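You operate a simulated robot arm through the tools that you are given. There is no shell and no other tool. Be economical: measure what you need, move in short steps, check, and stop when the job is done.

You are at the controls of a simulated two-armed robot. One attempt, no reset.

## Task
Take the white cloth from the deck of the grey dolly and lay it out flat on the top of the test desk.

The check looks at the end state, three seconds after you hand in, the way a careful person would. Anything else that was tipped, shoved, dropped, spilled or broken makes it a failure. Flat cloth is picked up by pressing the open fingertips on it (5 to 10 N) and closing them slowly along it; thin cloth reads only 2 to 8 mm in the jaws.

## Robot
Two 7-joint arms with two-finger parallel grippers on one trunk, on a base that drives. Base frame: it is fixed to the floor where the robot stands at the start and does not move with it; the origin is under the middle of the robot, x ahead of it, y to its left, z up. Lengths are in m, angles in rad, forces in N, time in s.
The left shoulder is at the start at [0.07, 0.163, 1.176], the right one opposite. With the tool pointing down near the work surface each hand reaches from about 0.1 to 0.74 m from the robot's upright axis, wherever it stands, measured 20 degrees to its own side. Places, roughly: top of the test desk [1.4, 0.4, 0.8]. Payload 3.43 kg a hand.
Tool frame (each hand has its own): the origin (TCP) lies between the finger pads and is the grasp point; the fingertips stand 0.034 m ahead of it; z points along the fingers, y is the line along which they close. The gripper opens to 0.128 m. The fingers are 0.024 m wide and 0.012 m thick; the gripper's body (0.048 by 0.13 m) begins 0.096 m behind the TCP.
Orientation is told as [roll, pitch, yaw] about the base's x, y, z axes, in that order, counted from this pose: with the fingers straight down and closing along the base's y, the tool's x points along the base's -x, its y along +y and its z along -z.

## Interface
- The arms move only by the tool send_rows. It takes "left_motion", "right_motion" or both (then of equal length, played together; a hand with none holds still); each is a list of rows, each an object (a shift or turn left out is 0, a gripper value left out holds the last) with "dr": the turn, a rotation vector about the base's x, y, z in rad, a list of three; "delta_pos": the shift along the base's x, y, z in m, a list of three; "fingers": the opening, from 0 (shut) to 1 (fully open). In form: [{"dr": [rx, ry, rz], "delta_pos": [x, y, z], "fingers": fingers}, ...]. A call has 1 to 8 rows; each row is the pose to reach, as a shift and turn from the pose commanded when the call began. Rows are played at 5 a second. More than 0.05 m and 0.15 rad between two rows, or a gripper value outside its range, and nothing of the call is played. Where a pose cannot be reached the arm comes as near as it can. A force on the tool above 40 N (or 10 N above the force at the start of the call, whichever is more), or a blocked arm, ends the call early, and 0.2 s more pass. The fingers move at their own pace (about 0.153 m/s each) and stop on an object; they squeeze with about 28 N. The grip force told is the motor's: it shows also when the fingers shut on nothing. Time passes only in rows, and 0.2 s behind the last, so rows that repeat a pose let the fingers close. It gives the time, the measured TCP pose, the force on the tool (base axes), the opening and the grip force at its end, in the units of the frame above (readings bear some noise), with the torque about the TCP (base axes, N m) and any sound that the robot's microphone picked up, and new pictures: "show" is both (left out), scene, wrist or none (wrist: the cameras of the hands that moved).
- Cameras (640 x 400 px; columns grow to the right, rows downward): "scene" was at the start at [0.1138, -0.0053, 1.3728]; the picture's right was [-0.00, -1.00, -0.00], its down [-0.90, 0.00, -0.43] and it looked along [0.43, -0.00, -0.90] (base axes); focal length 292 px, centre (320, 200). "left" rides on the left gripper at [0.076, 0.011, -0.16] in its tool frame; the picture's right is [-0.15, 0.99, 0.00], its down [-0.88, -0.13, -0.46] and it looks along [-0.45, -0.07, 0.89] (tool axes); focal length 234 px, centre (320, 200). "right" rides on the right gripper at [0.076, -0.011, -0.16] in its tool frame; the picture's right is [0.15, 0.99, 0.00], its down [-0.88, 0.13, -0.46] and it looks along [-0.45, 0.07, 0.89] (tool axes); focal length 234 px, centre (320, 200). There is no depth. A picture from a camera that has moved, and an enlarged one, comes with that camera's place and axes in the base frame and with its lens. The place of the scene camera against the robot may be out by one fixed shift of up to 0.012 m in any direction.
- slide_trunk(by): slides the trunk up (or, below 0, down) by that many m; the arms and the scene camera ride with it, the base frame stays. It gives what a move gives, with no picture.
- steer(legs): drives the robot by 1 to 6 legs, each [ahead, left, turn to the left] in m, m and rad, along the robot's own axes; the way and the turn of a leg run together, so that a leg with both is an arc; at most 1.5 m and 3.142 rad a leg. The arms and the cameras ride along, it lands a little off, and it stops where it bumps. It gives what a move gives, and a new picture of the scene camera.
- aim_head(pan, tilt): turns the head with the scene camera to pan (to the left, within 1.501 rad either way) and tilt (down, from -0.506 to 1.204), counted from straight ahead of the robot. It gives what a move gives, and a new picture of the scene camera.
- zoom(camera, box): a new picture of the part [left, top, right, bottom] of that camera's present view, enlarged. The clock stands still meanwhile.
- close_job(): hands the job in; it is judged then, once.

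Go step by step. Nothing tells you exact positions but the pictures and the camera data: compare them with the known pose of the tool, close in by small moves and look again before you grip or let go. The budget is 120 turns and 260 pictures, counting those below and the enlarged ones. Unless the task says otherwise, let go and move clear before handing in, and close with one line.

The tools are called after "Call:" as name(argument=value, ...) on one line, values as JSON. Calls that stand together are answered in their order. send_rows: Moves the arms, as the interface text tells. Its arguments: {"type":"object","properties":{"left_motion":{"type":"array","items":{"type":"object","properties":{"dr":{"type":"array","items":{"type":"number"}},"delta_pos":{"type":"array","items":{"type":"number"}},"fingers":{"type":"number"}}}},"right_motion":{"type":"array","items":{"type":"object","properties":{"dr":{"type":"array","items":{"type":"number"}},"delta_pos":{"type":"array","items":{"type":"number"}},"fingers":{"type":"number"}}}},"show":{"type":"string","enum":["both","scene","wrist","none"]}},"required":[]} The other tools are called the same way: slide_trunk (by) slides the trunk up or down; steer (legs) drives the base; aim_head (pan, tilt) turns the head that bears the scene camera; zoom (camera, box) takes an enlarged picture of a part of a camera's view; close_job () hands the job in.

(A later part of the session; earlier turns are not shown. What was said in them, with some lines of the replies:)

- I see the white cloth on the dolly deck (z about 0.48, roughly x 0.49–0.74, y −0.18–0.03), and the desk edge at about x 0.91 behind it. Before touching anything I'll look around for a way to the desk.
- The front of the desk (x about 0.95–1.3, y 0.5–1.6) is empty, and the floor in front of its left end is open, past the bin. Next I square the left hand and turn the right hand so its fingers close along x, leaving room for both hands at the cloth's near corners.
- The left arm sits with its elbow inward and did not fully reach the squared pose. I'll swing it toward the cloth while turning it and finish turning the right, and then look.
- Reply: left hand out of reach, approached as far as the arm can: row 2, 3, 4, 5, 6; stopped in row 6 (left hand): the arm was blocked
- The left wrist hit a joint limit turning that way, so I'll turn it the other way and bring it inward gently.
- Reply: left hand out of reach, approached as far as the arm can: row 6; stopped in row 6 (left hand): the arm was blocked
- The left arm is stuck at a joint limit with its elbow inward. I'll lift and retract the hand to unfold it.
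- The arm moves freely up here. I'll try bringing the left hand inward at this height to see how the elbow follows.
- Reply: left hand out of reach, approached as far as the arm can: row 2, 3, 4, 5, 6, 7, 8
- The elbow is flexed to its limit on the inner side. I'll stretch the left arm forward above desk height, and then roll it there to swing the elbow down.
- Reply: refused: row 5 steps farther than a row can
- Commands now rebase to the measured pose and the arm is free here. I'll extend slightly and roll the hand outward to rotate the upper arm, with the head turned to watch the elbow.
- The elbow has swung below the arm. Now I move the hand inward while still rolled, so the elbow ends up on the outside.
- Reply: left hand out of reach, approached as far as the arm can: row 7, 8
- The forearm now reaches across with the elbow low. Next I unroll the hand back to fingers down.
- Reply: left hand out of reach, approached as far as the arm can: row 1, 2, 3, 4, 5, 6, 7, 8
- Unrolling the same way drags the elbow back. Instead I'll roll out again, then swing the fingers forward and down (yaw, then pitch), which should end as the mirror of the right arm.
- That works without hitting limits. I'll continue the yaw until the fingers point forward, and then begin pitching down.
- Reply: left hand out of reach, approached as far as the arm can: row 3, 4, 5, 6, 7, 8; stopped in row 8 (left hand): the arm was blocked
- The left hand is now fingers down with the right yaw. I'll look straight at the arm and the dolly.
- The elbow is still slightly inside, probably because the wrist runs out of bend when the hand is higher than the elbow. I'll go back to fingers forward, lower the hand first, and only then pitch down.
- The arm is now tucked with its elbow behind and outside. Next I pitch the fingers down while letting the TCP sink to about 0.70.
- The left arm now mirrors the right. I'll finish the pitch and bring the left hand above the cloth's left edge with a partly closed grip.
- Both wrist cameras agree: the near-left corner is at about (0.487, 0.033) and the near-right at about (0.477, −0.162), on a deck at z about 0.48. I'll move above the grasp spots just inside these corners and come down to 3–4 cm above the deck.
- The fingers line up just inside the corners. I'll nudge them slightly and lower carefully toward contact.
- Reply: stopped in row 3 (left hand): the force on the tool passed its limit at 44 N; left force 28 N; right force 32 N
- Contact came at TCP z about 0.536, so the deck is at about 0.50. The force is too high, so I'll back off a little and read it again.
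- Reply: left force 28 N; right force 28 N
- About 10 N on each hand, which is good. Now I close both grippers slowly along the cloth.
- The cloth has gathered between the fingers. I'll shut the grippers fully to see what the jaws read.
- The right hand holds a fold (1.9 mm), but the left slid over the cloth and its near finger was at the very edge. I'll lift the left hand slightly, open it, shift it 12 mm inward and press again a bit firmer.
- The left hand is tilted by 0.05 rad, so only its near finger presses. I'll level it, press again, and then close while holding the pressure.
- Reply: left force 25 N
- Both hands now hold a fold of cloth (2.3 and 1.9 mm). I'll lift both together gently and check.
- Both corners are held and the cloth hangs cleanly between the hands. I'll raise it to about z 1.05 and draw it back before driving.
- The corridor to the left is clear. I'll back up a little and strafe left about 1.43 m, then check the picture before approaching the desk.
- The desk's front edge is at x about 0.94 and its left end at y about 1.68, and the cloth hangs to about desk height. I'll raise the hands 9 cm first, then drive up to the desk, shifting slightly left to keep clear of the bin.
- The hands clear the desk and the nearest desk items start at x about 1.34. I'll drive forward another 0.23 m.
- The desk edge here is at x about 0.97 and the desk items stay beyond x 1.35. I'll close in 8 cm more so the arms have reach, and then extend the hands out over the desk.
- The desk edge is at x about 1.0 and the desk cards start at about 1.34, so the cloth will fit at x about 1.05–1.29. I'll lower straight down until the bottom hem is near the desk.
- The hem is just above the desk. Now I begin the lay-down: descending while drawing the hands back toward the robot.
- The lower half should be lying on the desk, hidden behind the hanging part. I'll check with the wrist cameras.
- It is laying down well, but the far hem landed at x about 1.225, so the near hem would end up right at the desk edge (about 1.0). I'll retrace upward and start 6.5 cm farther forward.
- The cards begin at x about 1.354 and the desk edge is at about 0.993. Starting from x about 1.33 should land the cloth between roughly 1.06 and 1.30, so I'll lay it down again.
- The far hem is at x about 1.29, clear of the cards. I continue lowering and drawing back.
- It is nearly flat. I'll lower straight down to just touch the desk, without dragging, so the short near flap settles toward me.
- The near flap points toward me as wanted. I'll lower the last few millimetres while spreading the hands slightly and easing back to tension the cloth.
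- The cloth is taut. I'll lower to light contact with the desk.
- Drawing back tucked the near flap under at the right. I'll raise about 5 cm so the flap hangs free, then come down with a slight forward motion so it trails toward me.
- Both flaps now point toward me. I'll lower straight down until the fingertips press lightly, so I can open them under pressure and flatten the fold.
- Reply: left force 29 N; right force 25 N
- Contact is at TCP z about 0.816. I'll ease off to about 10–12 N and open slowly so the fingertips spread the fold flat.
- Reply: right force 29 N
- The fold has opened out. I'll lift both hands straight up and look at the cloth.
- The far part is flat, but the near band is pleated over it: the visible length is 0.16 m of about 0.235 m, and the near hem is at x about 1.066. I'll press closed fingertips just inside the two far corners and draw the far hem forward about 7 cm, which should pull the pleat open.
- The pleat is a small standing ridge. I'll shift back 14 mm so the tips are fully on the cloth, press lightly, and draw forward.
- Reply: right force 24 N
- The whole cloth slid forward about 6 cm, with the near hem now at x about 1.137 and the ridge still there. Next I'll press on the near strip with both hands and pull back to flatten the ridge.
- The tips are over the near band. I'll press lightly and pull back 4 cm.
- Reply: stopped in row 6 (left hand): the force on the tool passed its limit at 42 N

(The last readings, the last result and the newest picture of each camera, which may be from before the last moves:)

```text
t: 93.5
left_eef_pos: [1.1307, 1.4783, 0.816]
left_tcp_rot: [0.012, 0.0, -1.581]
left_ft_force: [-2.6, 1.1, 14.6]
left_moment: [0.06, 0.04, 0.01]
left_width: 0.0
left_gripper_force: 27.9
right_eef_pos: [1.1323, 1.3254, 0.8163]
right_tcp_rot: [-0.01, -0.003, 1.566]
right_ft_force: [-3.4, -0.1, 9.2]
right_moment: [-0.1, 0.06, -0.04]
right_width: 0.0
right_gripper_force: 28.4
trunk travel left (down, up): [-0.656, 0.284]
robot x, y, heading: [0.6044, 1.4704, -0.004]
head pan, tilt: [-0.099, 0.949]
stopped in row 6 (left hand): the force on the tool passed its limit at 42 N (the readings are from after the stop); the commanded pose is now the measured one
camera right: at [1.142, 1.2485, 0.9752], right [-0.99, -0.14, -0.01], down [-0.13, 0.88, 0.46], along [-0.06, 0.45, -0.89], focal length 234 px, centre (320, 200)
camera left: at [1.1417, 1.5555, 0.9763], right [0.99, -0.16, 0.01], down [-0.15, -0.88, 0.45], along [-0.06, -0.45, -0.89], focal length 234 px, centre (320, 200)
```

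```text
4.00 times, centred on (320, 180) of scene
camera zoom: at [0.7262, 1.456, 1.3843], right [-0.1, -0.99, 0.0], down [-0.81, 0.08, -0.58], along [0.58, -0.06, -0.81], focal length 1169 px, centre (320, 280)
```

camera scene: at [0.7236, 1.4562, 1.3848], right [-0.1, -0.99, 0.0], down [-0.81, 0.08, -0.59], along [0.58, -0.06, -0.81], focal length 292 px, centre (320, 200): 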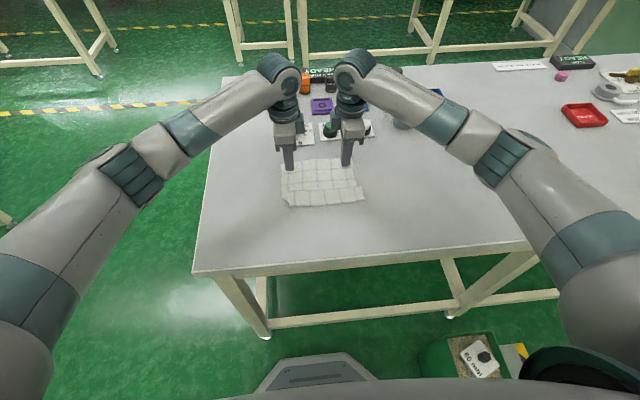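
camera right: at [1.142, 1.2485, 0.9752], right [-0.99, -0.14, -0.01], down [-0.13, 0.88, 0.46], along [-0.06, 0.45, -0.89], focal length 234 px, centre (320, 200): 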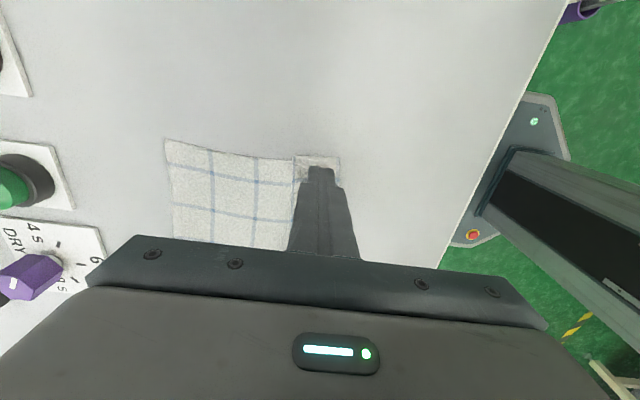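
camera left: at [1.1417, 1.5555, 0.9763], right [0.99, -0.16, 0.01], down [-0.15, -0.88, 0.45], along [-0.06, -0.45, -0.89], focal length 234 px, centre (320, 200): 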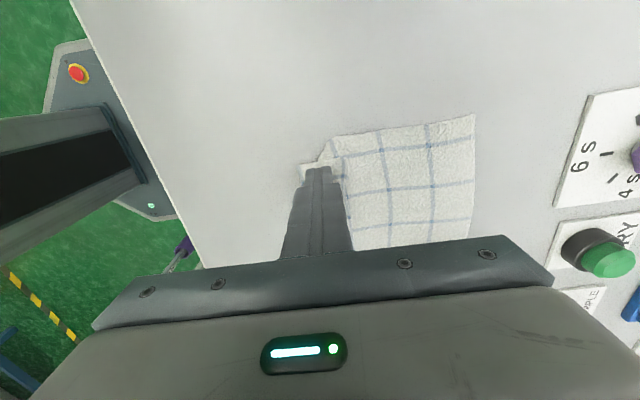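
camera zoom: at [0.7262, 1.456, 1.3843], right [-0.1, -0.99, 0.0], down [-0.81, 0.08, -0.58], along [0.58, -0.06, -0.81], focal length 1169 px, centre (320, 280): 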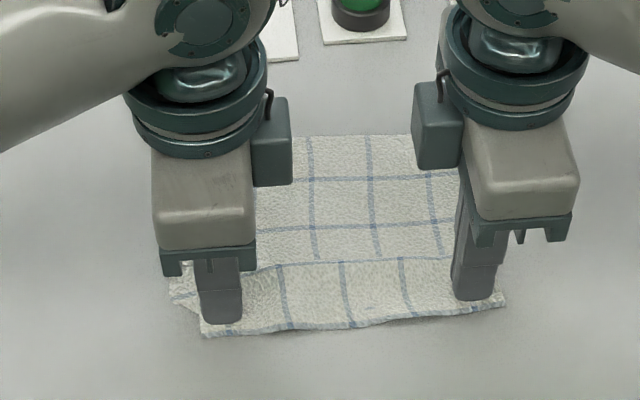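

Pressing drags all the layers together. Instead I'll skim the fingertips about 2 mm above the flat part and push the standing ridge toward the near hem, so the ruck rolls out.

Call:
send_rows(left_motion=[{"delta_pos": [0, 0, 0.02]}, {"delta_pos": [0, 0, 0.05]}, {"delta_pos": [0.035, -0.005, 0.05]}, {"delta_pos": [0.07, -0.01, 0.05]}, {"delta_pos": [0.07, -0.01, 0.02]}, {"delta_pos": [0.07, -0.01, 0.006]}], right_motion=[{"delta_pos": [0, 0, 0.02]}, {"delta_pos": [0, 0, 0.05]}, {"delta_pos": [0.035, 0.01, 0.05]}, {"delta_pos": [0.07, 0.02, 0.05]}, {"delta_pos": [0.07, 0.02, 0.02]}, {"delta_pos": [0.07, 0.02, 0.006]}], show="wrist")

Call:
zoom(camera="scene", box=[240, 130, 400, 230])

```text
t: 94.9
left_eef_pos: [1.2033, 1.4709, 0.8191]
left_tcp_rot: [0.008, 0.001, -1.581]
left_ft_force: [-0.2, 0.4, -0.5]
left_moment: [0.01, -0.03, 0.02]
left_width: 0.0001
left_gripper_force: 28.1
right_eef_pos: [1.2028, 1.3416, 0.8216]
right_tcp_rot: [-0.003, 0.0, 1.568]
right_ft_force: [-0.6, 0.3, -1.0]
right_moment: [0.03, -0.01, -0.01]
right_width: 0.0
right_gripper_force: 28.0
trunk travel left (down, up): [-0.656, 0.284]
robot x, y, heading: [0.6022, 1.4704, -0.007]
head pan, tilt: [-0.099, 0.949]
camera right: at [1.2123, 1.2667, 0.9801], right [-0.99, -0.14, -0.01], down [-0.13, 0.88, 0.46], along [-0.06, 0.45, -0.89], focal length 234 px, centre (320, 200)
camera left: at [1.2141, 1.5472, 0.9799], right [0.99, -0.16, 0.01], down [-0.14, -0.88, 0.45], along [-0.06, -0.45, -0.89], focal length 234 px, centre (320, 200)
```

right: 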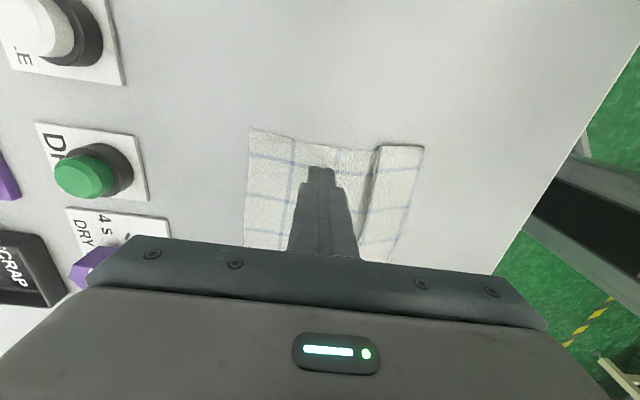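
left: 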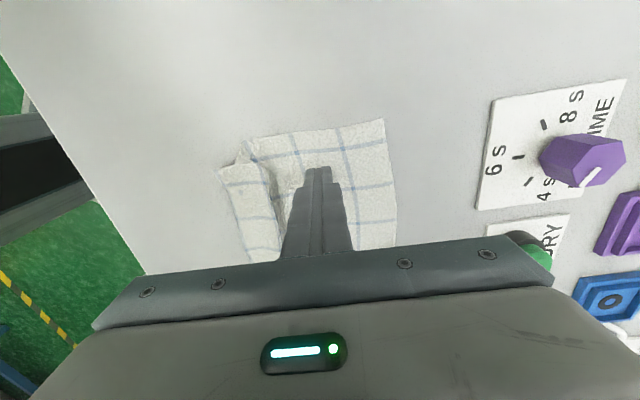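

```text
4.00 times, centred on (320, 180) of scene
camera zoom: at [0.7291, 1.4559, 1.3843], right [-0.1, -0.99, 0.0], down [-0.81, 0.08, -0.58], along [0.58, -0.06, -0.81], focal length 1169 px, centre (320, 280)
```

zoom: 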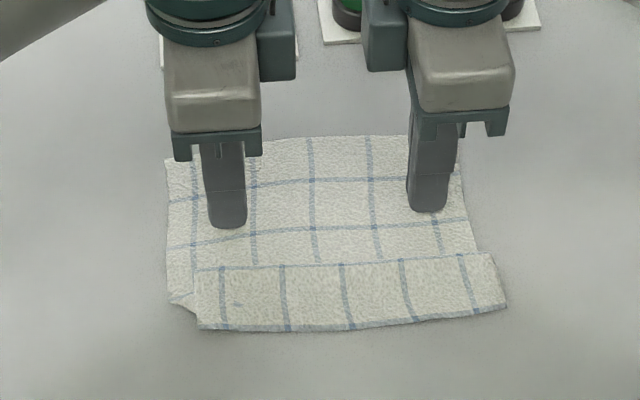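

The tips are just above the main cloth behind the ridge. I'll sweep toward me now.

Call:
send_rows(left_motion=[{"delta_pos": [-0.014, 0, 0]}, {"delta_pos": [-0.028, 0, 0]}, {"delta_pos": [-0.042, 0, 0]}, {"delta_pos": [-0.056, 0, 0]}, {"delta_pos": [-0.068, 0, 0]}, {"delta_pos": [-0.08, 0, 0]}], right_motion=[{"delta_pos": [-0.014, 0, -0.002]}, {"delta_pos": [-0.028, 0, -0.002]}, {"delta_pos": [-0.042, 0, -0.002]}, {"delta_pos": [-0.056, 0, -0.002]}, {"delta_pos": [-0.068, 0, -0.002]}, {"delta_pos": [-0.08, 0, -0.002]}], show="wrist")

Call:
zoom(camera="scene", box=[240, 130, 400, 230])

```text
t: 96.3
left_eef_pos: [1.1231, 1.4688, 0.8195]
left_tcp_rot: [0.01, -0.002, -1.582]
left_ft_force: [0.0, -0.9, 0.3]
left_moment: [0.0, -0.02, 0.01]
left_width: 0.0004
left_gripper_force: 27.8
right_eef_pos: [1.1233, 1.345, 0.8192]
right_tcp_rot: [-0.007, -0.003, 1.567]
right_ft_force: [-0.1, 0.3, 0.6]
right_moment: [-0.04, -0.02, 0.0]
right_width: 0.0
right_gripper_force: 27.9
trunk travel left (down, up): [-0.656, 0.284]
robot x, y, heading: [0.6039, 1.4647, -0.002]
head pan, tilt: [-0.099, 0.949]
camera right: at [1.1335, 1.268, 0.9783], right [-0.99, -0.14, -0.01], down [-0.13, 0.88, 0.46], along [-0.06, 0.45, -0.89], focal length 234 px, centre (320, 200)
camera left: at [1.134, 1.5451, 0.9801], right [0.99, -0.16, 0.01], down [-0.14, -0.88, 0.45], along [-0.06, -0.45, -0.89], focal length 234 px, centre (320, 200)
```

right: 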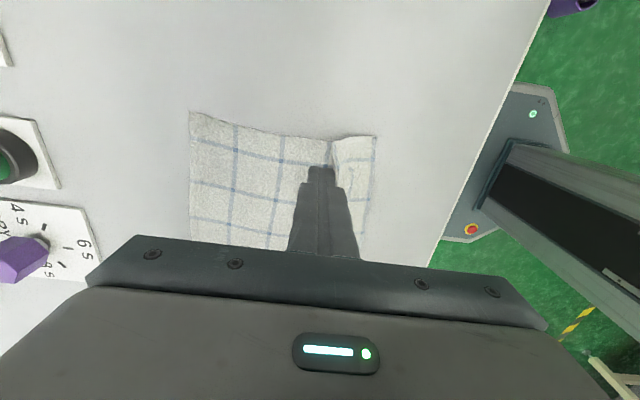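
left: 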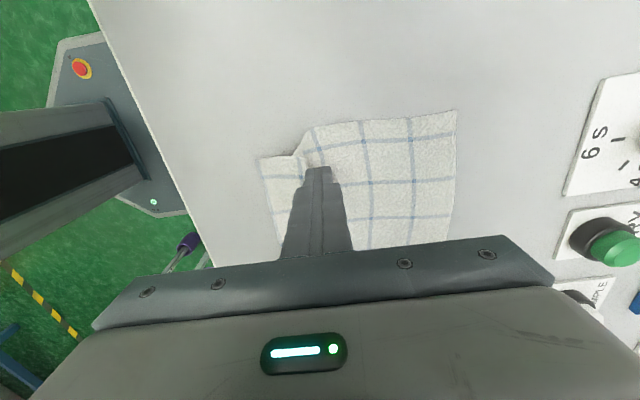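

```text
4.00 times, centred on (320, 180) of scene
camera zoom: at [0.7283, 1.4555, 1.3844], right [-0.1, -0.99, 0.0], down [-0.81, 0.08, -0.58], along [0.58, -0.06, -0.81], focal length 1169 px, centre (320, 280)
```

zoom: 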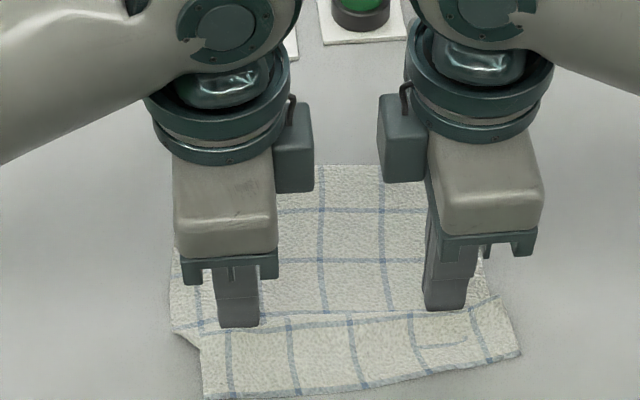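

That works: the ruck is rolling out, though it also drags the main part back a little. I'll use the left hand as an anchor on the main cloth while the right keeps pushing the ridge.

Call:
send_rows(left_motion=[{"delta_pos": [0, 0, 0.02]}, {"delta_pos": [0.01, -0.01, 0.05]}, {"delta_pos": [0.05, -0.025, 0.05]}, {"delta_pos": [0.09, -0.035, 0.05]}, {"delta_pos": [0.09, -0.035, 0.02]}, {"delta_pos": [0.09, -0.035, 0.005]}, {"delta_pos": [0.09, -0.035, -0.003]}, {"delta_pos": [0.09, -0.035, -0.006]}], show="none")

```text
t: 98.1
left_eef_pos: [1.2121, 1.4335, 0.8137]
left_tcp_rot: [0.013, 0.0, -1.582]
left_ft_force: [2.3, 1.4, 10.9]
left_moment: [0.04, 0.05, 0.01]
left_width: 0.0
left_gripper_force: 27.9
right_eef_pos: [1.1246, 1.344, 0.8198]
right_tcp_rot: [-0.007, -0.004, 1.567]
right_ft_force: [0.0, 0.3, -0.3]
right_moment: [0.01, -0.01, 0.02]
right_width: 0.0
right_gripper_force: 27.6
trunk travel left (down, up): [-0.656, 0.284]
robot x, y, heading: [0.6026, 1.4641, -0.006]
head pan, tilt: [-0.099, 0.949]
```

Call:
send_rows(right_motion=[{"delta_pos": [-0.01, 0, 0]}, {"delta_pos": [-0.02, 0, 0]}, {"delta_pos": [-0.03, 0, 0]}, {"delta_pos": [-0.04, 0, 0]}, {"delta_pos": [-0.05, 0, 0]}], show="wrist")

Call:
zoom(camera="scene", box=[240, 130, 400, 230])

```text
t: 99.3
left_eef_pos: [1.2106, 1.4328, 0.8152]
left_tcp_rot: [0.012, 0.0, -1.582]
left_ft_force: [4.7, -0.4, 22.2]
left_moment: [0.02, -0.04, -0.04]
left_width: 0.0
left_gripper_force: 28.4
right_eef_pos: [1.0714, 1.3458, 0.8194]
right_tcp_rot: [-0.01, -0.003, 1.567]
right_ft_force: [-0.6, 0.7, -0.6]
right_moment: [-0.04, -0.01, -0.02]
right_width: 0.0001
right_gripper_force: 28.0
trunk travel left (down, up): [-0.656, 0.284]
robot x, y, heading: [0.6048, 1.4704, -0.003]
head pan, tilt: [-0.099, 0.949]
camera right: at [1.0812, 1.2687, 0.9782], right [-0.99, -0.14, -0.01], down [-0.13, 0.88, 0.46], along [-0.06, 0.45, -0.89], focal length 234 px, centre (320, 200)
```

right: 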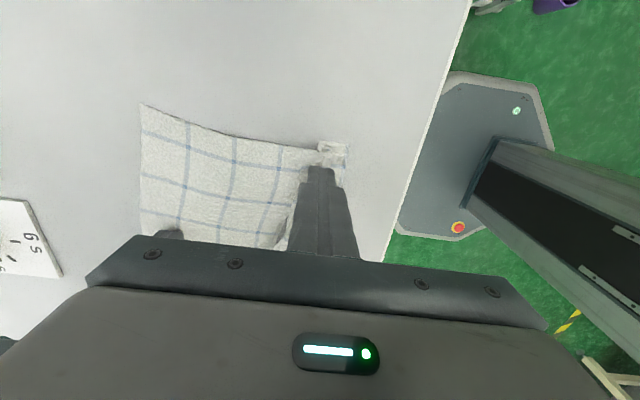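

```text
4.00 times, centred on (320, 180) of scene
camera zoom: at [0.7269, 1.4557, 1.3846], right [-0.1, -0.99, 0.0], down [-0.81, 0.08, -0.58], along [0.58, -0.06, -0.81], focal length 1169 px, centre (320, 280)
```

zoom: 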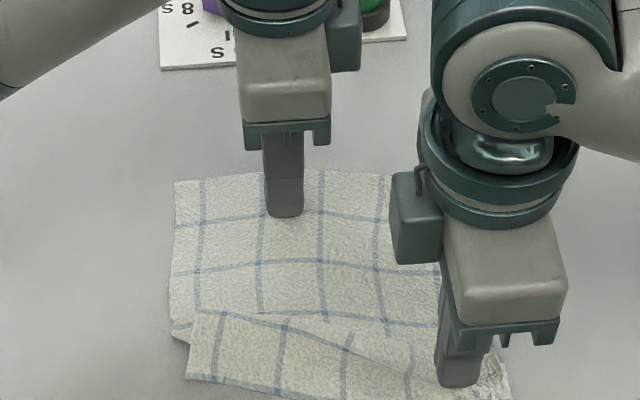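

The right side is unfolding nicely. Now I swap: the right hand anchors on the main cloth, and then the left will push the ridge on its side.

Call:
send_rows(right_motion=[{"delta_pos": [0, 0, 0.02]}, {"delta_pos": [0.01, 0, 0.06]}, {"delta_pos": [0.055, -0.005, 0.06]}, {"delta_pos": [0.1, -0.005, 0.06]}, {"delta_pos": [0.125, -0.005, 0.03]}, {"delta_pos": [0.125, -0.005, 0.01]}, {"delta_pos": [0.125, -0.005, -0.003]}, {"delta_pos": [0.125, -0.005, -0.006]}], show="none")

Call:
send_rows(left_motion=[{"delta_pos": [0, 0, 0.02]}, {"delta_pos": [0, 0.0, 0.05]}, {"delta_pos": [-0.015, 0.02, 0.05]}, {"delta_pos": [-0.03, 0.035, 0.05]}, {"delta_pos": [-0.03, 0.035, 0.025]}, {"delta_pos": [-0.03, 0.035, 0.0085]}], show="wrist")

Call:
zoom(camera="scene", box=[240, 130, 400, 230])

```text
t: 101.1
left_eef_pos: [1.2097, 1.4342, 0.8161]
left_tcp_rot: [0.012, 0.002, -1.583]
left_ft_force: [3.6, -0.8, 18.4]
left_moment: [-0.02, -0.04, -0.04]
left_width: 0.0
left_gripper_force: 28.3
right_eef_pos: [1.1991, 1.3389, 0.8158]
right_tcp_rot: [-0.013, -0.006, 1.567]
right_ft_force: [-3.8, -4.3, 22.5]
right_moment: [-0.28, 0.17, -0.01]
right_width: 0.0
right_gripper_force: 28.0
trunk travel left (down, up): [-0.656, 0.284]
robot x, y, heading: [0.6053, 1.4713, -0.005]
head pan, tilt: [-0.099, 0.949]
```

```text
t: 101.8
left_eef_pos: [1.2012, 1.4482, 0.8627]
left_tcp_rot: [0.009, 0.002, -1.58]
left_ft_force: [0.8, 0.0, -0.5]
left_moment: [-0.03, 0.0, 0.01]
left_width: 0.0
left_gripper_force: 28.0
right_eef_pos: [1.2023, 1.3398, 0.8155]
right_tcp_rot: [-0.015, -0.004, 1.568]
right_ft_force: [-4.5, -0.9, 18.4]
right_moment: [-0.18, 0.28, -0.05]
right_width: 0.0
right_gripper_force: 28.0
trunk travel left (down, up): [-0.656, 0.284]
robot x, y, heading: [0.6026, 1.4693, -0.011]
head pan, tilt: [-0.099, 0.949]
stopped in row 3 (right hand): the force on the tool passed its limit at 40 N (the readings are from after the stop); the commanded pose is now the measured one
camera left: at [1.2122, 1.5237, 1.0229], right [0.99, -0.16, 0.01], down [-0.14, -0.88, 0.45], along [-0.06, -0.45, -0.89], focal length 234 px, centre (320, 200)
```

left: 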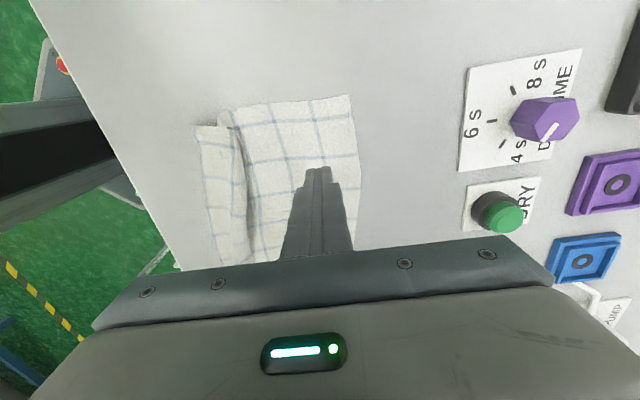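

```text
4.00 times, centred on (320, 180) of scene
camera zoom: at [0.7281, 1.457, 1.3839], right [-0.1, -0.99, 0.0], down [-0.81, 0.08, -0.58], along [0.58, -0.06, -0.81], focal length 1169 px, centre (320, 280)
```

zoom: 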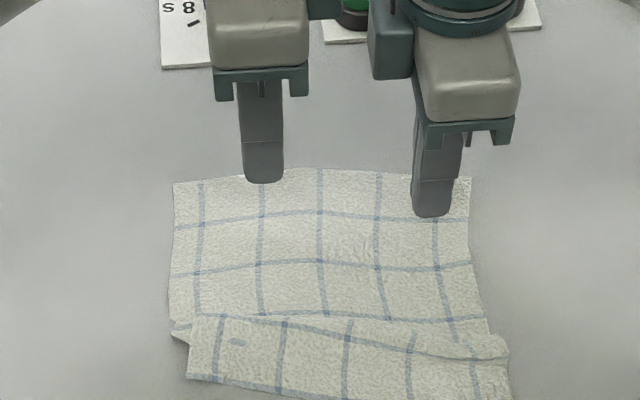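

The ridge's left half remains at x about 1.13. I'll ease the right anchor's force, set the left behind the ridge, and sweep toward me.

Call:
send_rows(left_motion=[{"delta_pos": [-0.018, 0.015, 0]}, {"delta_pos": [-0.036, 0.024, 0]}, {"delta_pos": [-0.036, 0.024, -0.025]}, {"delta_pos": [-0.036, 0.024, -0.043]}, {"delta_pos": [-0.05, 0.024, -0.043]}, {"delta_pos": [-0.064, 0.024, -0.043]}, {"delta_pos": [-0.078, 0.024, -0.043]}, {"delta_pos": [-0.092, 0.024, -0.043]}], right_motion=[{"delta_pos": [0, 0, 0.001]}, {"delta_pos": [0, 0, 0.001]}, {"delta_pos": [0, 0, 0.001]}, {"delta_pos": [0, 0, 0.001]}, {"delta_pos": [0, 0, 0.001]}, {"delta_pos": [0, 0, 0.001]}, {"delta_pos": [0, 0, 0.001]}, {"delta_pos": [0, 0, 0.001]}], show="none")

Call:
send_rows(left_motion=[{"delta_pos": [-0.012, 0, 0]}, {"delta_pos": [-0.024, 0, 0]}, {"delta_pos": [-0.036, 0, 0]}], show="wrist")

Call:
zoom(camera="scene", box=[240, 140, 400, 240])

```text
t: 103.7
left_eef_pos: [1.1077, 1.4709, 0.82]
left_tcp_rot: [0.009, 0.001, -1.582]
left_ft_force: [0.3, -0.6, -0.2]
left_moment: [0.01, 0.03, 0.04]
left_width: 0.0001
left_gripper_force: 28.1
right_eef_pos: [1.2005, 1.3398, 0.8145]
right_tcp_rot: [-0.013, -0.004, 1.566]
right_ft_force: [2.3, 0.4, 17.1]
right_moment: [-0.09, -0.03, 0.05]
right_width: 0.0
right_gripper_force: 28.7
trunk travel left (down, up): [-0.656, 0.284]
robot x, y, heading: [0.6057, 1.4676, -0.005]
head pan, tilt: [-0.099, 0.949]
```

```text
t: 104.5
left_eef_pos: [1.0732, 1.4702, 0.8205]
left_tcp_rot: [0.009, 0.001, -1.583]
left_ft_force: [1.0, -0.6, 0.5]
left_moment: [-0.02, 0.01, -0.03]
left_width: 0.0
left_gripper_force: 28.2
right_eef_pos: [1.2018, 1.3386, 0.8152]
right_tcp_rot: [-0.013, -0.003, 1.568]
right_ft_force: [2.6, 1.9, 18.8]
right_moment: [-0.09, -0.01, 0.03]
right_width: 0.0002
right_gripper_force: 27.6
trunk travel left (down, up): [-0.656, 0.284]
robot x, y, heading: [0.6062, 1.4676, -0.004]
head pan, tilt: [-0.099, 0.949]
camera left: at [1.084, 1.547, 0.9805], right [0.99, -0.16, 0.01], down [-0.14, -0.88, 0.45], along [-0.06, -0.45, -0.89], focal length 234 px, centre (320, 200)
```

left: 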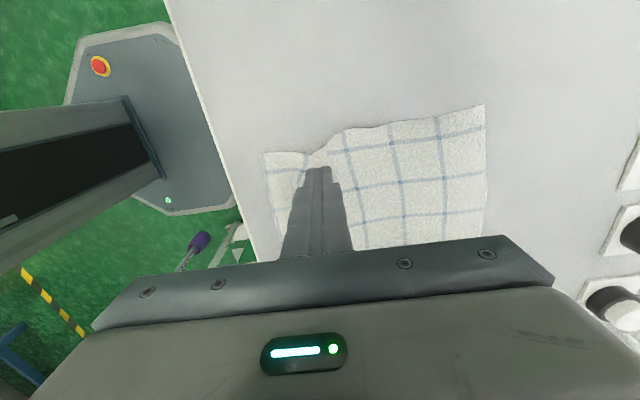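

```text
4.00 times, centred on (320, 190) of scene
camera zoom: at [0.7271, 1.4562, 1.3845], right [-0.1, -0.99, 0.0], down [-0.81, 0.08, -0.58], along [0.58, -0.06, -0.81], focal length 1169 px, centre (320, 240)
```

zoom: 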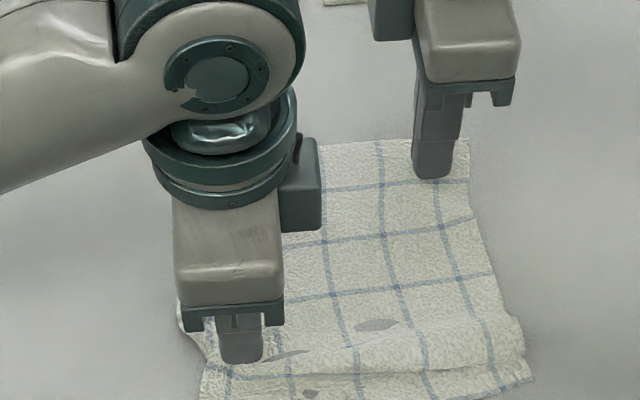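

Most of the pleat has rolled out. I'll lift the left hand and look at the whole cloth before shifting it forward, since the near hem is at x about 1.03, close to the desk edge.

Call:
send_rows(left_motion=[{"delta_pos": [0, 0, 0.02]}, {"delta_pos": [0, 0.02, 0.06]}, {"delta_pos": [0.03, 0.04, 0.09]}, {"delta_pos": [0.07, 0.05, 0.09]}, {"delta_pos": [0.11, 0.04, 0.09]}, {"delta_pos": [0.135, 0.02, 0.09]}], right_motion=[{"delta_pos": [0, 0, 0.02]}, {"delta_pos": [0, 0, 0.06]}, {"delta_pos": [0.0, 0, 0.09]}, {"delta_pos": [0.0, 0, 0.09]}, {"delta_pos": [0.0, 0, 0.09]}, {"delta_pos": [0.006, 0, 0.09]}], show="wrist")

Call:
zoom(camera="scene", box=[220, 140, 420, 265])

```text
t: 105.8
left_eef_pos: [1.2118, 1.4893, 0.9071]
left_tcp_rot: [0.008, 0.003, -1.581]
left_ft_force: [0.1, 0.2, 0.0]
left_moment: [0.0, 0.06, -0.01]
left_width: 0.0
left_gripper_force: 27.7
right_eef_pos: [1.208, 1.3368, 0.9039]
right_tcp_rot: [-0.009, -0.005, 1.568]
right_ft_force: [0.2, 0.2, -0.9]
right_moment: [-0.01, 0.03, -0.01]
right_width: 0.0001
right_gripper_force: 27.9
trunk travel left (down, up): [-0.656, 0.284]
robot x, y, heading: [0.6004, 1.4664, -0.002]
head pan, tilt: [-0.099, 0.949]
camera right: at [1.2173, 1.2616, 1.0631], right [-0.99, -0.14, -0.01], down [-0.13, 0.88, 0.46], along [-0.06, 0.46, -0.89], focal length 234 px, centre (320, 200)
camera left: at [1.2222, 1.5644, 1.0673], right [0.99, -0.16, 0.01], down [-0.14, -0.88, 0.45], along [-0.06, -0.45, -0.89], focal length 234 px, centre (320, 200)
```

right: 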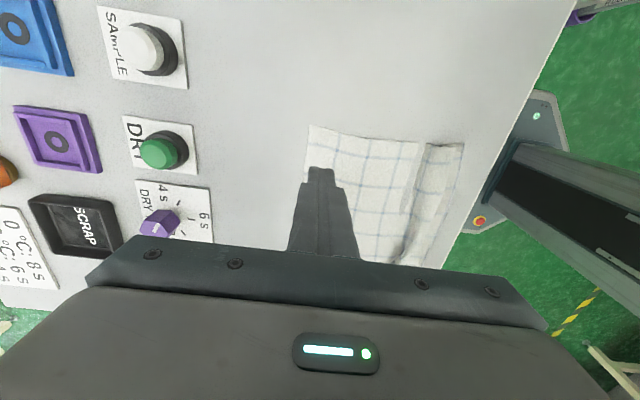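
left: 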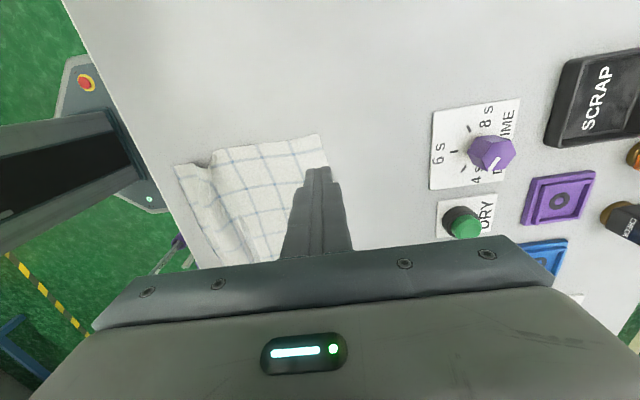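

```text
3.20 times, centred on (320, 202) of scene
camera zoom: at [0.7293, 1.4545, 1.3842], right [-0.1, -0.99, 0.0], down [-0.81, 0.08, -0.58], along [0.58, -0.06, -0.81], focal length 935 px, centre (320, 192)
```

zoom: 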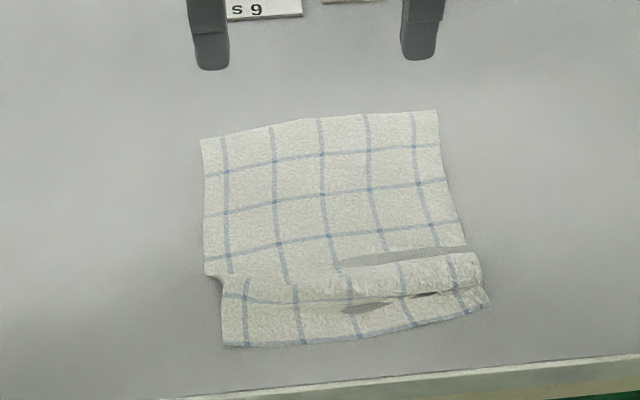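

Only a low ridge near the front hem remains (about 3 cm of cloth). I'll press the far corners again and draw the cloth forward about 4.5 cm.

Call:
send_rows(left_motion=[{"delta_pos": [-0.009, -0.005, -0.04]}, {"delta_pos": [-0.009, -0.005, -0.075]}, {"delta_pos": [-0.009, -0.005, -0.088]}, {"delta_pos": [-0.009, -0.005, -0.093]}], right_motion=[{"delta_pos": [0.003, -0.004, -0.04]}, {"delta_pos": [0.003, -0.004, -0.073]}, {"delta_pos": [0.003, -0.004, -0.085]}, {"delta_pos": [0.003, -0.004, -0.09]}], show="none")

```text
t: 106.8
left_eef_pos: [1.1999, 1.4855, 0.8171]
left_tcp_rot: [0.009, 0.001, -1.582]
left_ft_force: [0.4, 0.9, 0.6]
left_moment: [-0.02, 0.01, -0.01]
left_width: 0.0001
left_gripper_force: 28.2
right_eef_pos: [1.2116, 1.3369, 0.8146]
right_tcp_rot: [-0.012, -0.004, 1.566]
right_ft_force: [0.3, 0.5, 2.6]
right_moment: [0.01, 0.0, -0.04]
right_width: 0.0001
right_gripper_force: 28.2
trunk travel left (down, up): [-0.656, 0.284]
robot x, y, heading: [0.6015, 1.4679, -0.005]
head pan, tilt: [-0.099, 0.949]
```

Call:
send_rows(left_motion=[{"delta_pos": [0, 0, -0.004]}, {"delta_pos": [0.01, 0, -0.004]}, {"delta_pos": [0.02, 0, -0.004]}, {"delta_pos": [0.03, 0, -0.004]}, {"delta_pos": [0.04, 0, -0.004]}, {"delta_pos": [0.05, 0, -0.004]}], right_motion=[{"delta_pos": [0, 0, -0.002]}, {"delta_pos": [0.01, 0, -0.002]}, {"delta_pos": [0.02, 0, -0.002]}, {"delta_pos": [0.03, 0, -0.002]}, {"delta_pos": [0.04, 0, -0.002]}, {"delta_pos": [0.05, 0, -0.002]}], show="none")

Call:
zoom(camera="scene", box=[220, 140, 420, 265])

```text
t: 108.2
left_eef_pos: [1.247, 1.4846, 0.8151]
left_tcp_rot: [0.011, 0.0, -1.579]
left_ft_force: [-2.6, -0.4, 11.6]
left_moment: [0.06, 0.15, 0.01]
left_width: 0.0001
left_gripper_force: 27.9
right_eef_pos: [1.2592, 1.3343, 0.8152]
right_tcp_rot: [-0.015, -0.003, 1.566]
right_ft_force: [-2.1, 0.6, 11.8]
right_moment: [-0.04, 0.18, 0.0]
right_width: 0.0
right_gripper_force: 27.9
trunk travel left (down, up): [-0.656, 0.284]
robot x, y, heading: [0.6068, 1.4695, -0.0]
head pan, tilt: [-0.099, 0.949]
```

```text
3.20 times, centred on (320, 202) of scene
camera zoom: at [0.7253, 1.4558, 1.3846], right [-0.1, -0.99, 0.0], down [-0.81, 0.08, -0.58], along [0.58, -0.06, -0.81], focal length 935 px, centre (320, 192)
```

zoom: 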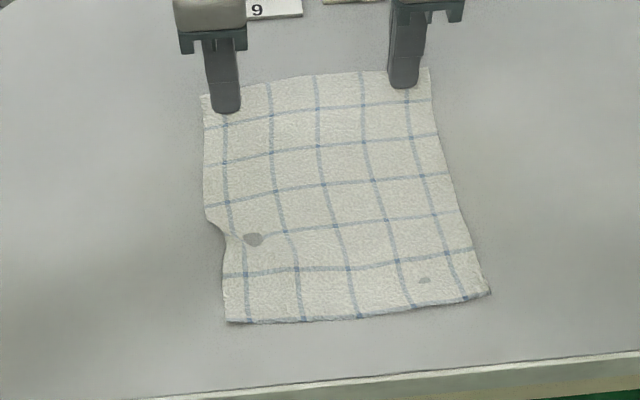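

The cloth has spread out almost completely, about 0.24 m long, with a small wrinkle left at the left edge. I'll lift both hands clear and look.

Call:
send_rows(left_motion=[{"delta_pos": [0, 0, 0.015]}, {"delta_pos": [0, 0.0, 0.05]}, {"delta_pos": [0, 0.03, 0.09]}, {"delta_pos": [-0.04, 0.06, 0.11]}, {"delta_pos": [-0.08, 0.08, 0.11]}, {"delta_pos": [-0.12, 0.08, 0.11]}], right_motion=[{"delta_pos": [0, 0, 0.015]}, {"delta_pos": [0, 0, 0.05]}, {"delta_pos": [0, -0.03, 0.09]}, {"delta_pos": [-0.04, -0.06, 0.11]}, {"delta_pos": [-0.08, -0.09, 0.11]}, {"delta_pos": [-0.12, -0.1, 0.11]}], show="wrist")

Call:
zoom(camera="scene", box=[240, 140, 400, 240])

```text
refused: row 4 steps farther than a row can; nothing moved
```

```text
4.00 times, centred on (320, 190) of scene
camera zoom: at [0.7253, 1.4558, 1.3846], right [-0.1, -0.99, 0.0], down [-0.81, 0.08, -0.58], along [0.58, -0.06, -0.81], focal length 1169 px, centre (320, 240)
```

zoom: 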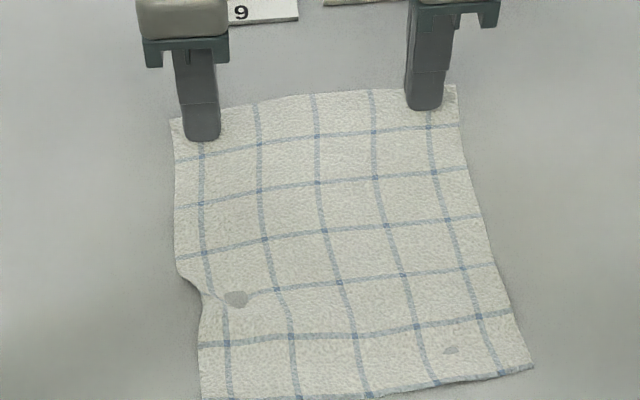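

A small tuck remains at the left edge. I'll keep the right hand as an anchor, press the left near the near-left corner, and draw it gently outward.

Call:
send_rows(left_motion=[{"delta_pos": [0, 0, 0.02]}, {"delta_pos": [-0.02, 0, 0.06]}, {"delta_pos": [-0.065, 0, 0.06]}, {"delta_pos": [-0.11, -0.005, 0.06]}, {"delta_pos": [-0.15, -0.01, 0.06]}, {"delta_pos": [-0.176, -0.012, 0.045]}, {"delta_pos": [-0.176, -0.012, 0.015]}, {"delta_pos": [-0.176, -0.012, 0.004]}], show="wrist")

Call:
zoom(camera="scene", box=[240, 140, 400, 240])

```text
t: 110.0
left_eef_pos: [1.0707, 1.4756, 0.8184]
left_tcp_rot: [0.012, 0.003, -1.581]
left_ft_force: [0.5, -0.3, 0.4]
left_moment: [-0.02, 0.0, -0.02]
left_width: 0.0
left_gripper_force: 28.1
right_eef_pos: [1.2615, 1.3347, 0.8149]
right_tcp_rot: [-0.012, -0.005, 1.567]
right_ft_force: [4.5, -1.3, 23.0]
right_moment: [-0.1, -0.01, 0.04]
right_width: 0.0
right_gripper_force: 28.5
trunk travel left (down, up): [-0.656, 0.284]
robot x, y, heading: [0.6049, 1.4676, -0.003]
head pan, tilt: [-0.099, 0.949]
camera left: at [1.0816, 1.552, 0.9796], right [0.99, -0.16, 0.01], down [-0.14, -0.88, 0.45], along [-0.06, -0.45, -0.89], focal length 234 px, centre (320, 200)
```

left: 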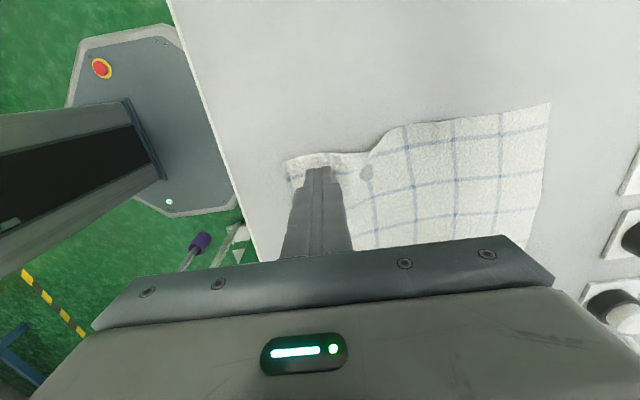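

```text
4.00 times, centred on (320, 190) of scene
camera zoom: at [0.7266, 1.456, 1.3846], right [-0.1, -0.99, 0.0], down [-0.81, 0.08, -0.58], along [0.58, -0.06, -0.81], focal length 1169 px, centre (320, 240)
```

zoom: 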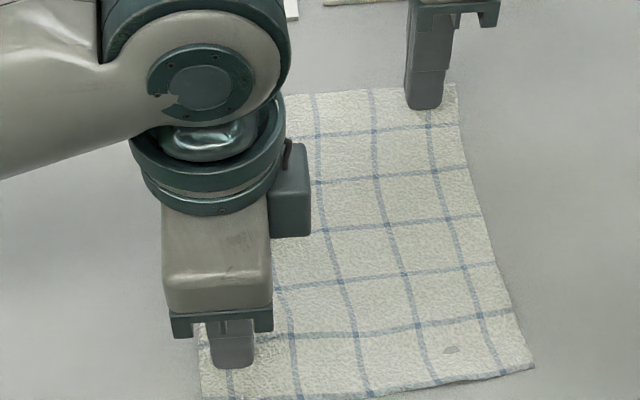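

Call:
send_rows(left_motion=[{"delta_pos": [0, 0, -0.003]}, {"delta_pos": [0, 0, -0.006]}, {"delta_pos": [-0.003, 0.006, -0.006]}, {"delta_pos": [-0.006, 0.012, -0.006]}, {"delta_pos": [-0.01, 0.018, -0.006]}, {"delta_pos": [-0.013, 0.022, -0.006]}], right_motion=[{"delta_pos": [0, 0, 0.002]}, {"delta_pos": [0, 0, 0.002]}, {"delta_pos": [0, 0, 0.002]}, {"delta_pos": [0, 0, 0.002]}, {"delta_pos": [0, 0, 0.002]}, {"delta_pos": [0, 0, 0.002]}], show="none")

Call:
send_rows(left_motion=[{"delta_pos": [0, 0, 0.02]}, {"delta_pos": [0, 0.02, 0.05]}, {"delta_pos": [0, 0.05, 0.08]}, {"delta_pos": [0, 0.08, 0.1]}, {"delta_pos": [-0.0, 0.11, 0.11]}], right_motion=[{"delta_pos": [0, 0, 0.02]}, {"delta_pos": [0, 0, 0.05]}, {"delta_pos": [0, -0.03, 0.08]}, {"delta_pos": [-0.03, -0.06, 0.1]}, {"delta_pos": [-0.06, -0.09, 0.11]}], show="scene")

Call:
zoom(camera="scene", box=[240, 140, 400, 240])

```text
t: 111.2
left_eef_pos: [1.0638, 1.4891, 0.8148]
left_tcp_rot: [0.015, -0.006, -1.584]
left_ft_force: [-3.0, -1.5, 13.9]
left_moment: [-0.01, 0.22, 0.02]
left_width: 0.0002
left_gripper_force: 27.8
right_eef_pos: [1.2593, 1.3342, 0.816]
right_tcp_rot: [-0.01, -0.004, 1.567]
right_ft_force: [0.9, -0.2, 4.4]
right_moment: [-0.07, 0.05, 0.02]
right_width: 0.0
right_gripper_force: 27.9
trunk travel left (down, up): [-0.656, 0.284]
robot x, y, heading: [0.6016, 1.4686, -0.008]
head pan, tilt: [-0.099, 0.949]
stopped in row 5 (left hand): the force on the tool passed its limit at 42 N (the readings are from after the stop); the commanded pose is now the measured one
```

```text
t: 112.5
left_eef_pos: [1.0641, 1.5998, 0.9231]
left_tcp_rot: [0.012, -0.003, -1.582]
left_ft_force: [-0.3, -0.1, -0.4]
left_moment: [-0.02, 0.0, 0.02]
left_width: 0.0001
left_gripper_force: 27.9
right_eef_pos: [1.1994, 1.2468, 0.9236]
right_tcp_rot: [-0.008, -0.004, 1.568]
right_ft_force: [-0.2, -0.7, -0.6]
right_moment: [-0.01, -0.03, 0.0]
right_width: 0.0
right_gripper_force: 27.6
trunk travel left (down, up): [-0.656, 0.284]
robot x, y, heading: [0.6014, 1.4645, -0.004]
head pan, tilt: [-0.099, 0.949]
camera scene: at [0.7272, 1.4557, 1.3844], right [-0.1, -0.99, 0.0], down [-0.81, 0.08, -0.58], along [0.58, -0.06, -0.81], focal length 292 px, centre (320, 200)
```

scene: 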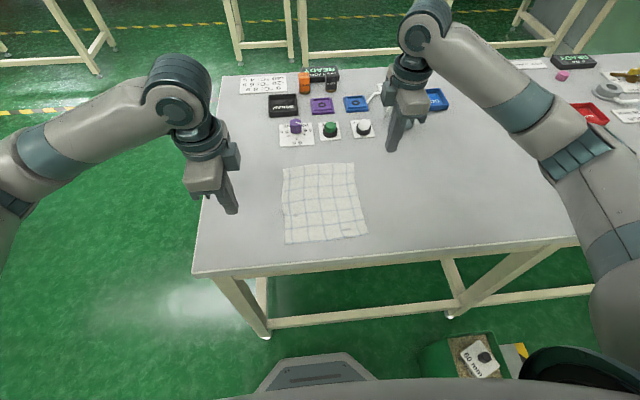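

```text
4.00 times, centred on (320, 190) of scene
camera zoom: at [0.7272, 1.4557, 1.3844], right [-0.1, -0.99, 0.0], down [-0.81, 0.08, -0.58], along [0.58, -0.06, -0.81], focal length 1169 px, centre (320, 240)
```

zoom: 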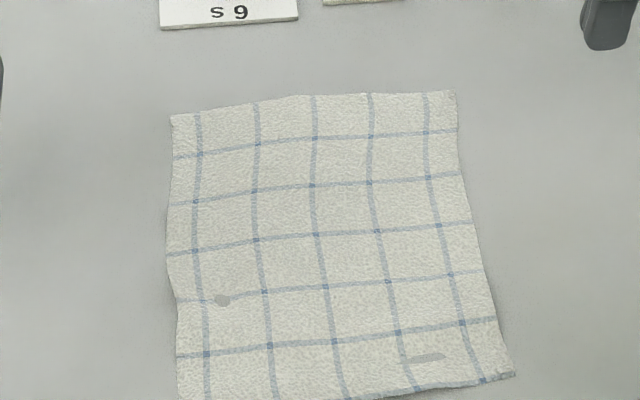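

The cloth is now flat, with its full grid of squares visible. I'll check the near hem, and pull the arms back and away from the desk.

Call:
send_rows(left_motion=[{"delta_pos": [-0.02, 0.02, 0.04]}, {"delta_pos": [-0.05, 0.03, 0.07]}, {"delta_pos": [-0.09, 0.03, 0.09]}, {"delta_pos": [-0.13, 0.03, 0.1]}], right_motion=[{"delta_pos": [-0.02, -0.03, 0.03]}, {"delta_pos": [-0.06, -0.05, 0.05]}, {"delta_pos": [-0.1, -0.06, 0.07]}, {"delta_pos": [-0.14, -0.07, 0.09]}], show="wrist")

Call:
zoom(camera="scene", box=[250, 150, 410, 250])

```text
t: 113.5
left_eef_pos: [0.9631, 1.6223, 1.0311]
left_tcp_rot: [0.012, 0.001, -1.581]
left_ft_force: [-0.1, -1.1, 0.4]
left_moment: [0.01, -0.03, -0.02]
left_width: 0.0
left_gripper_force: 27.8
left hand out of reach, approached as far as the arm can: row 4
right_eef_pos: [1.0589, 1.1751, 1.0147]
right_tcp_rot: [-0.009, -0.003, 1.568]
right_ft_force: [-0.4, 0.2, 0.0]
right_moment: [0.0, -0.02, -0.03]
right_width: 0.0
right_gripper_force: 28.3
trunk travel left (down, up): [-0.656, 0.284]
robot x, y, heading: [0.6047, 1.4698, 0.002]
head pan, tilt: [-0.099, 0.949]
camera right: at [1.0668, 1.0982, 1.1745], right [-0.99, -0.14, -0.01], down [-0.13, 0.88, 0.46], along [-0.06, 0.45, -0.89], focal length 234 px, centre (320, 200)
camera left: at [0.9734, 1.6985, 1.1911], right [0.99, -0.16, 0.01], down [-0.14, -0.88, 0.45], along [-0.06, -0.45, -0.89], focal length 234 px, centre (320, 200)
```

right: 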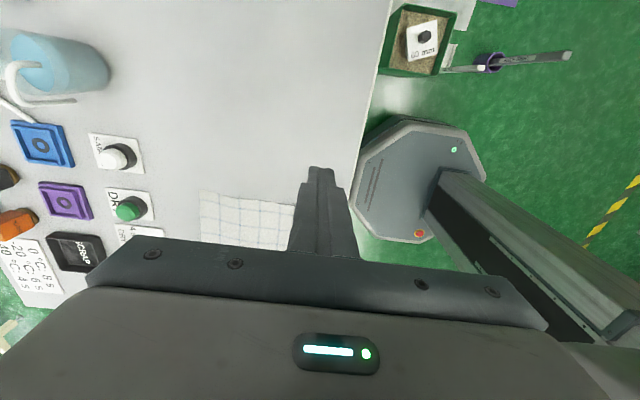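
left: 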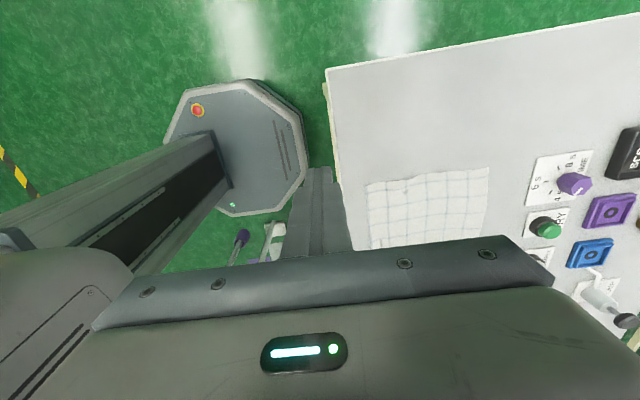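

```text
4.00 times, centred on (330, 200) of scene
camera zoom: at [0.7268, 1.4539, 1.3844], right [-0.1, -0.99, 0.0], down [-0.81, 0.08, -0.58], along [0.58, -0.06, -0.81], focal length 1169 px, centre (280, 200)
```

zoom: 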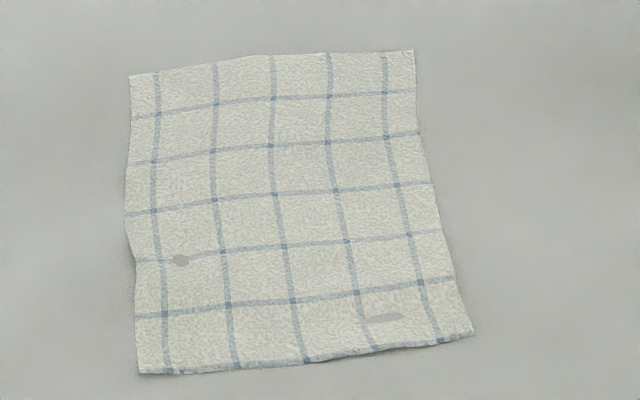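

The cloth lies flat and fully on the desk at x about 1.04–1.28, clear of the cards and the desk edge. Nothing else was disturbed and both hands are empty and clear, so I'm handing in.

Call:
close_job()

```text
The job is handed in.
```

I took the white cloth from the dolly and laid it out flat on top of the test desk, fully on the surface; nothing else was moved, and both hands are empty and clear.
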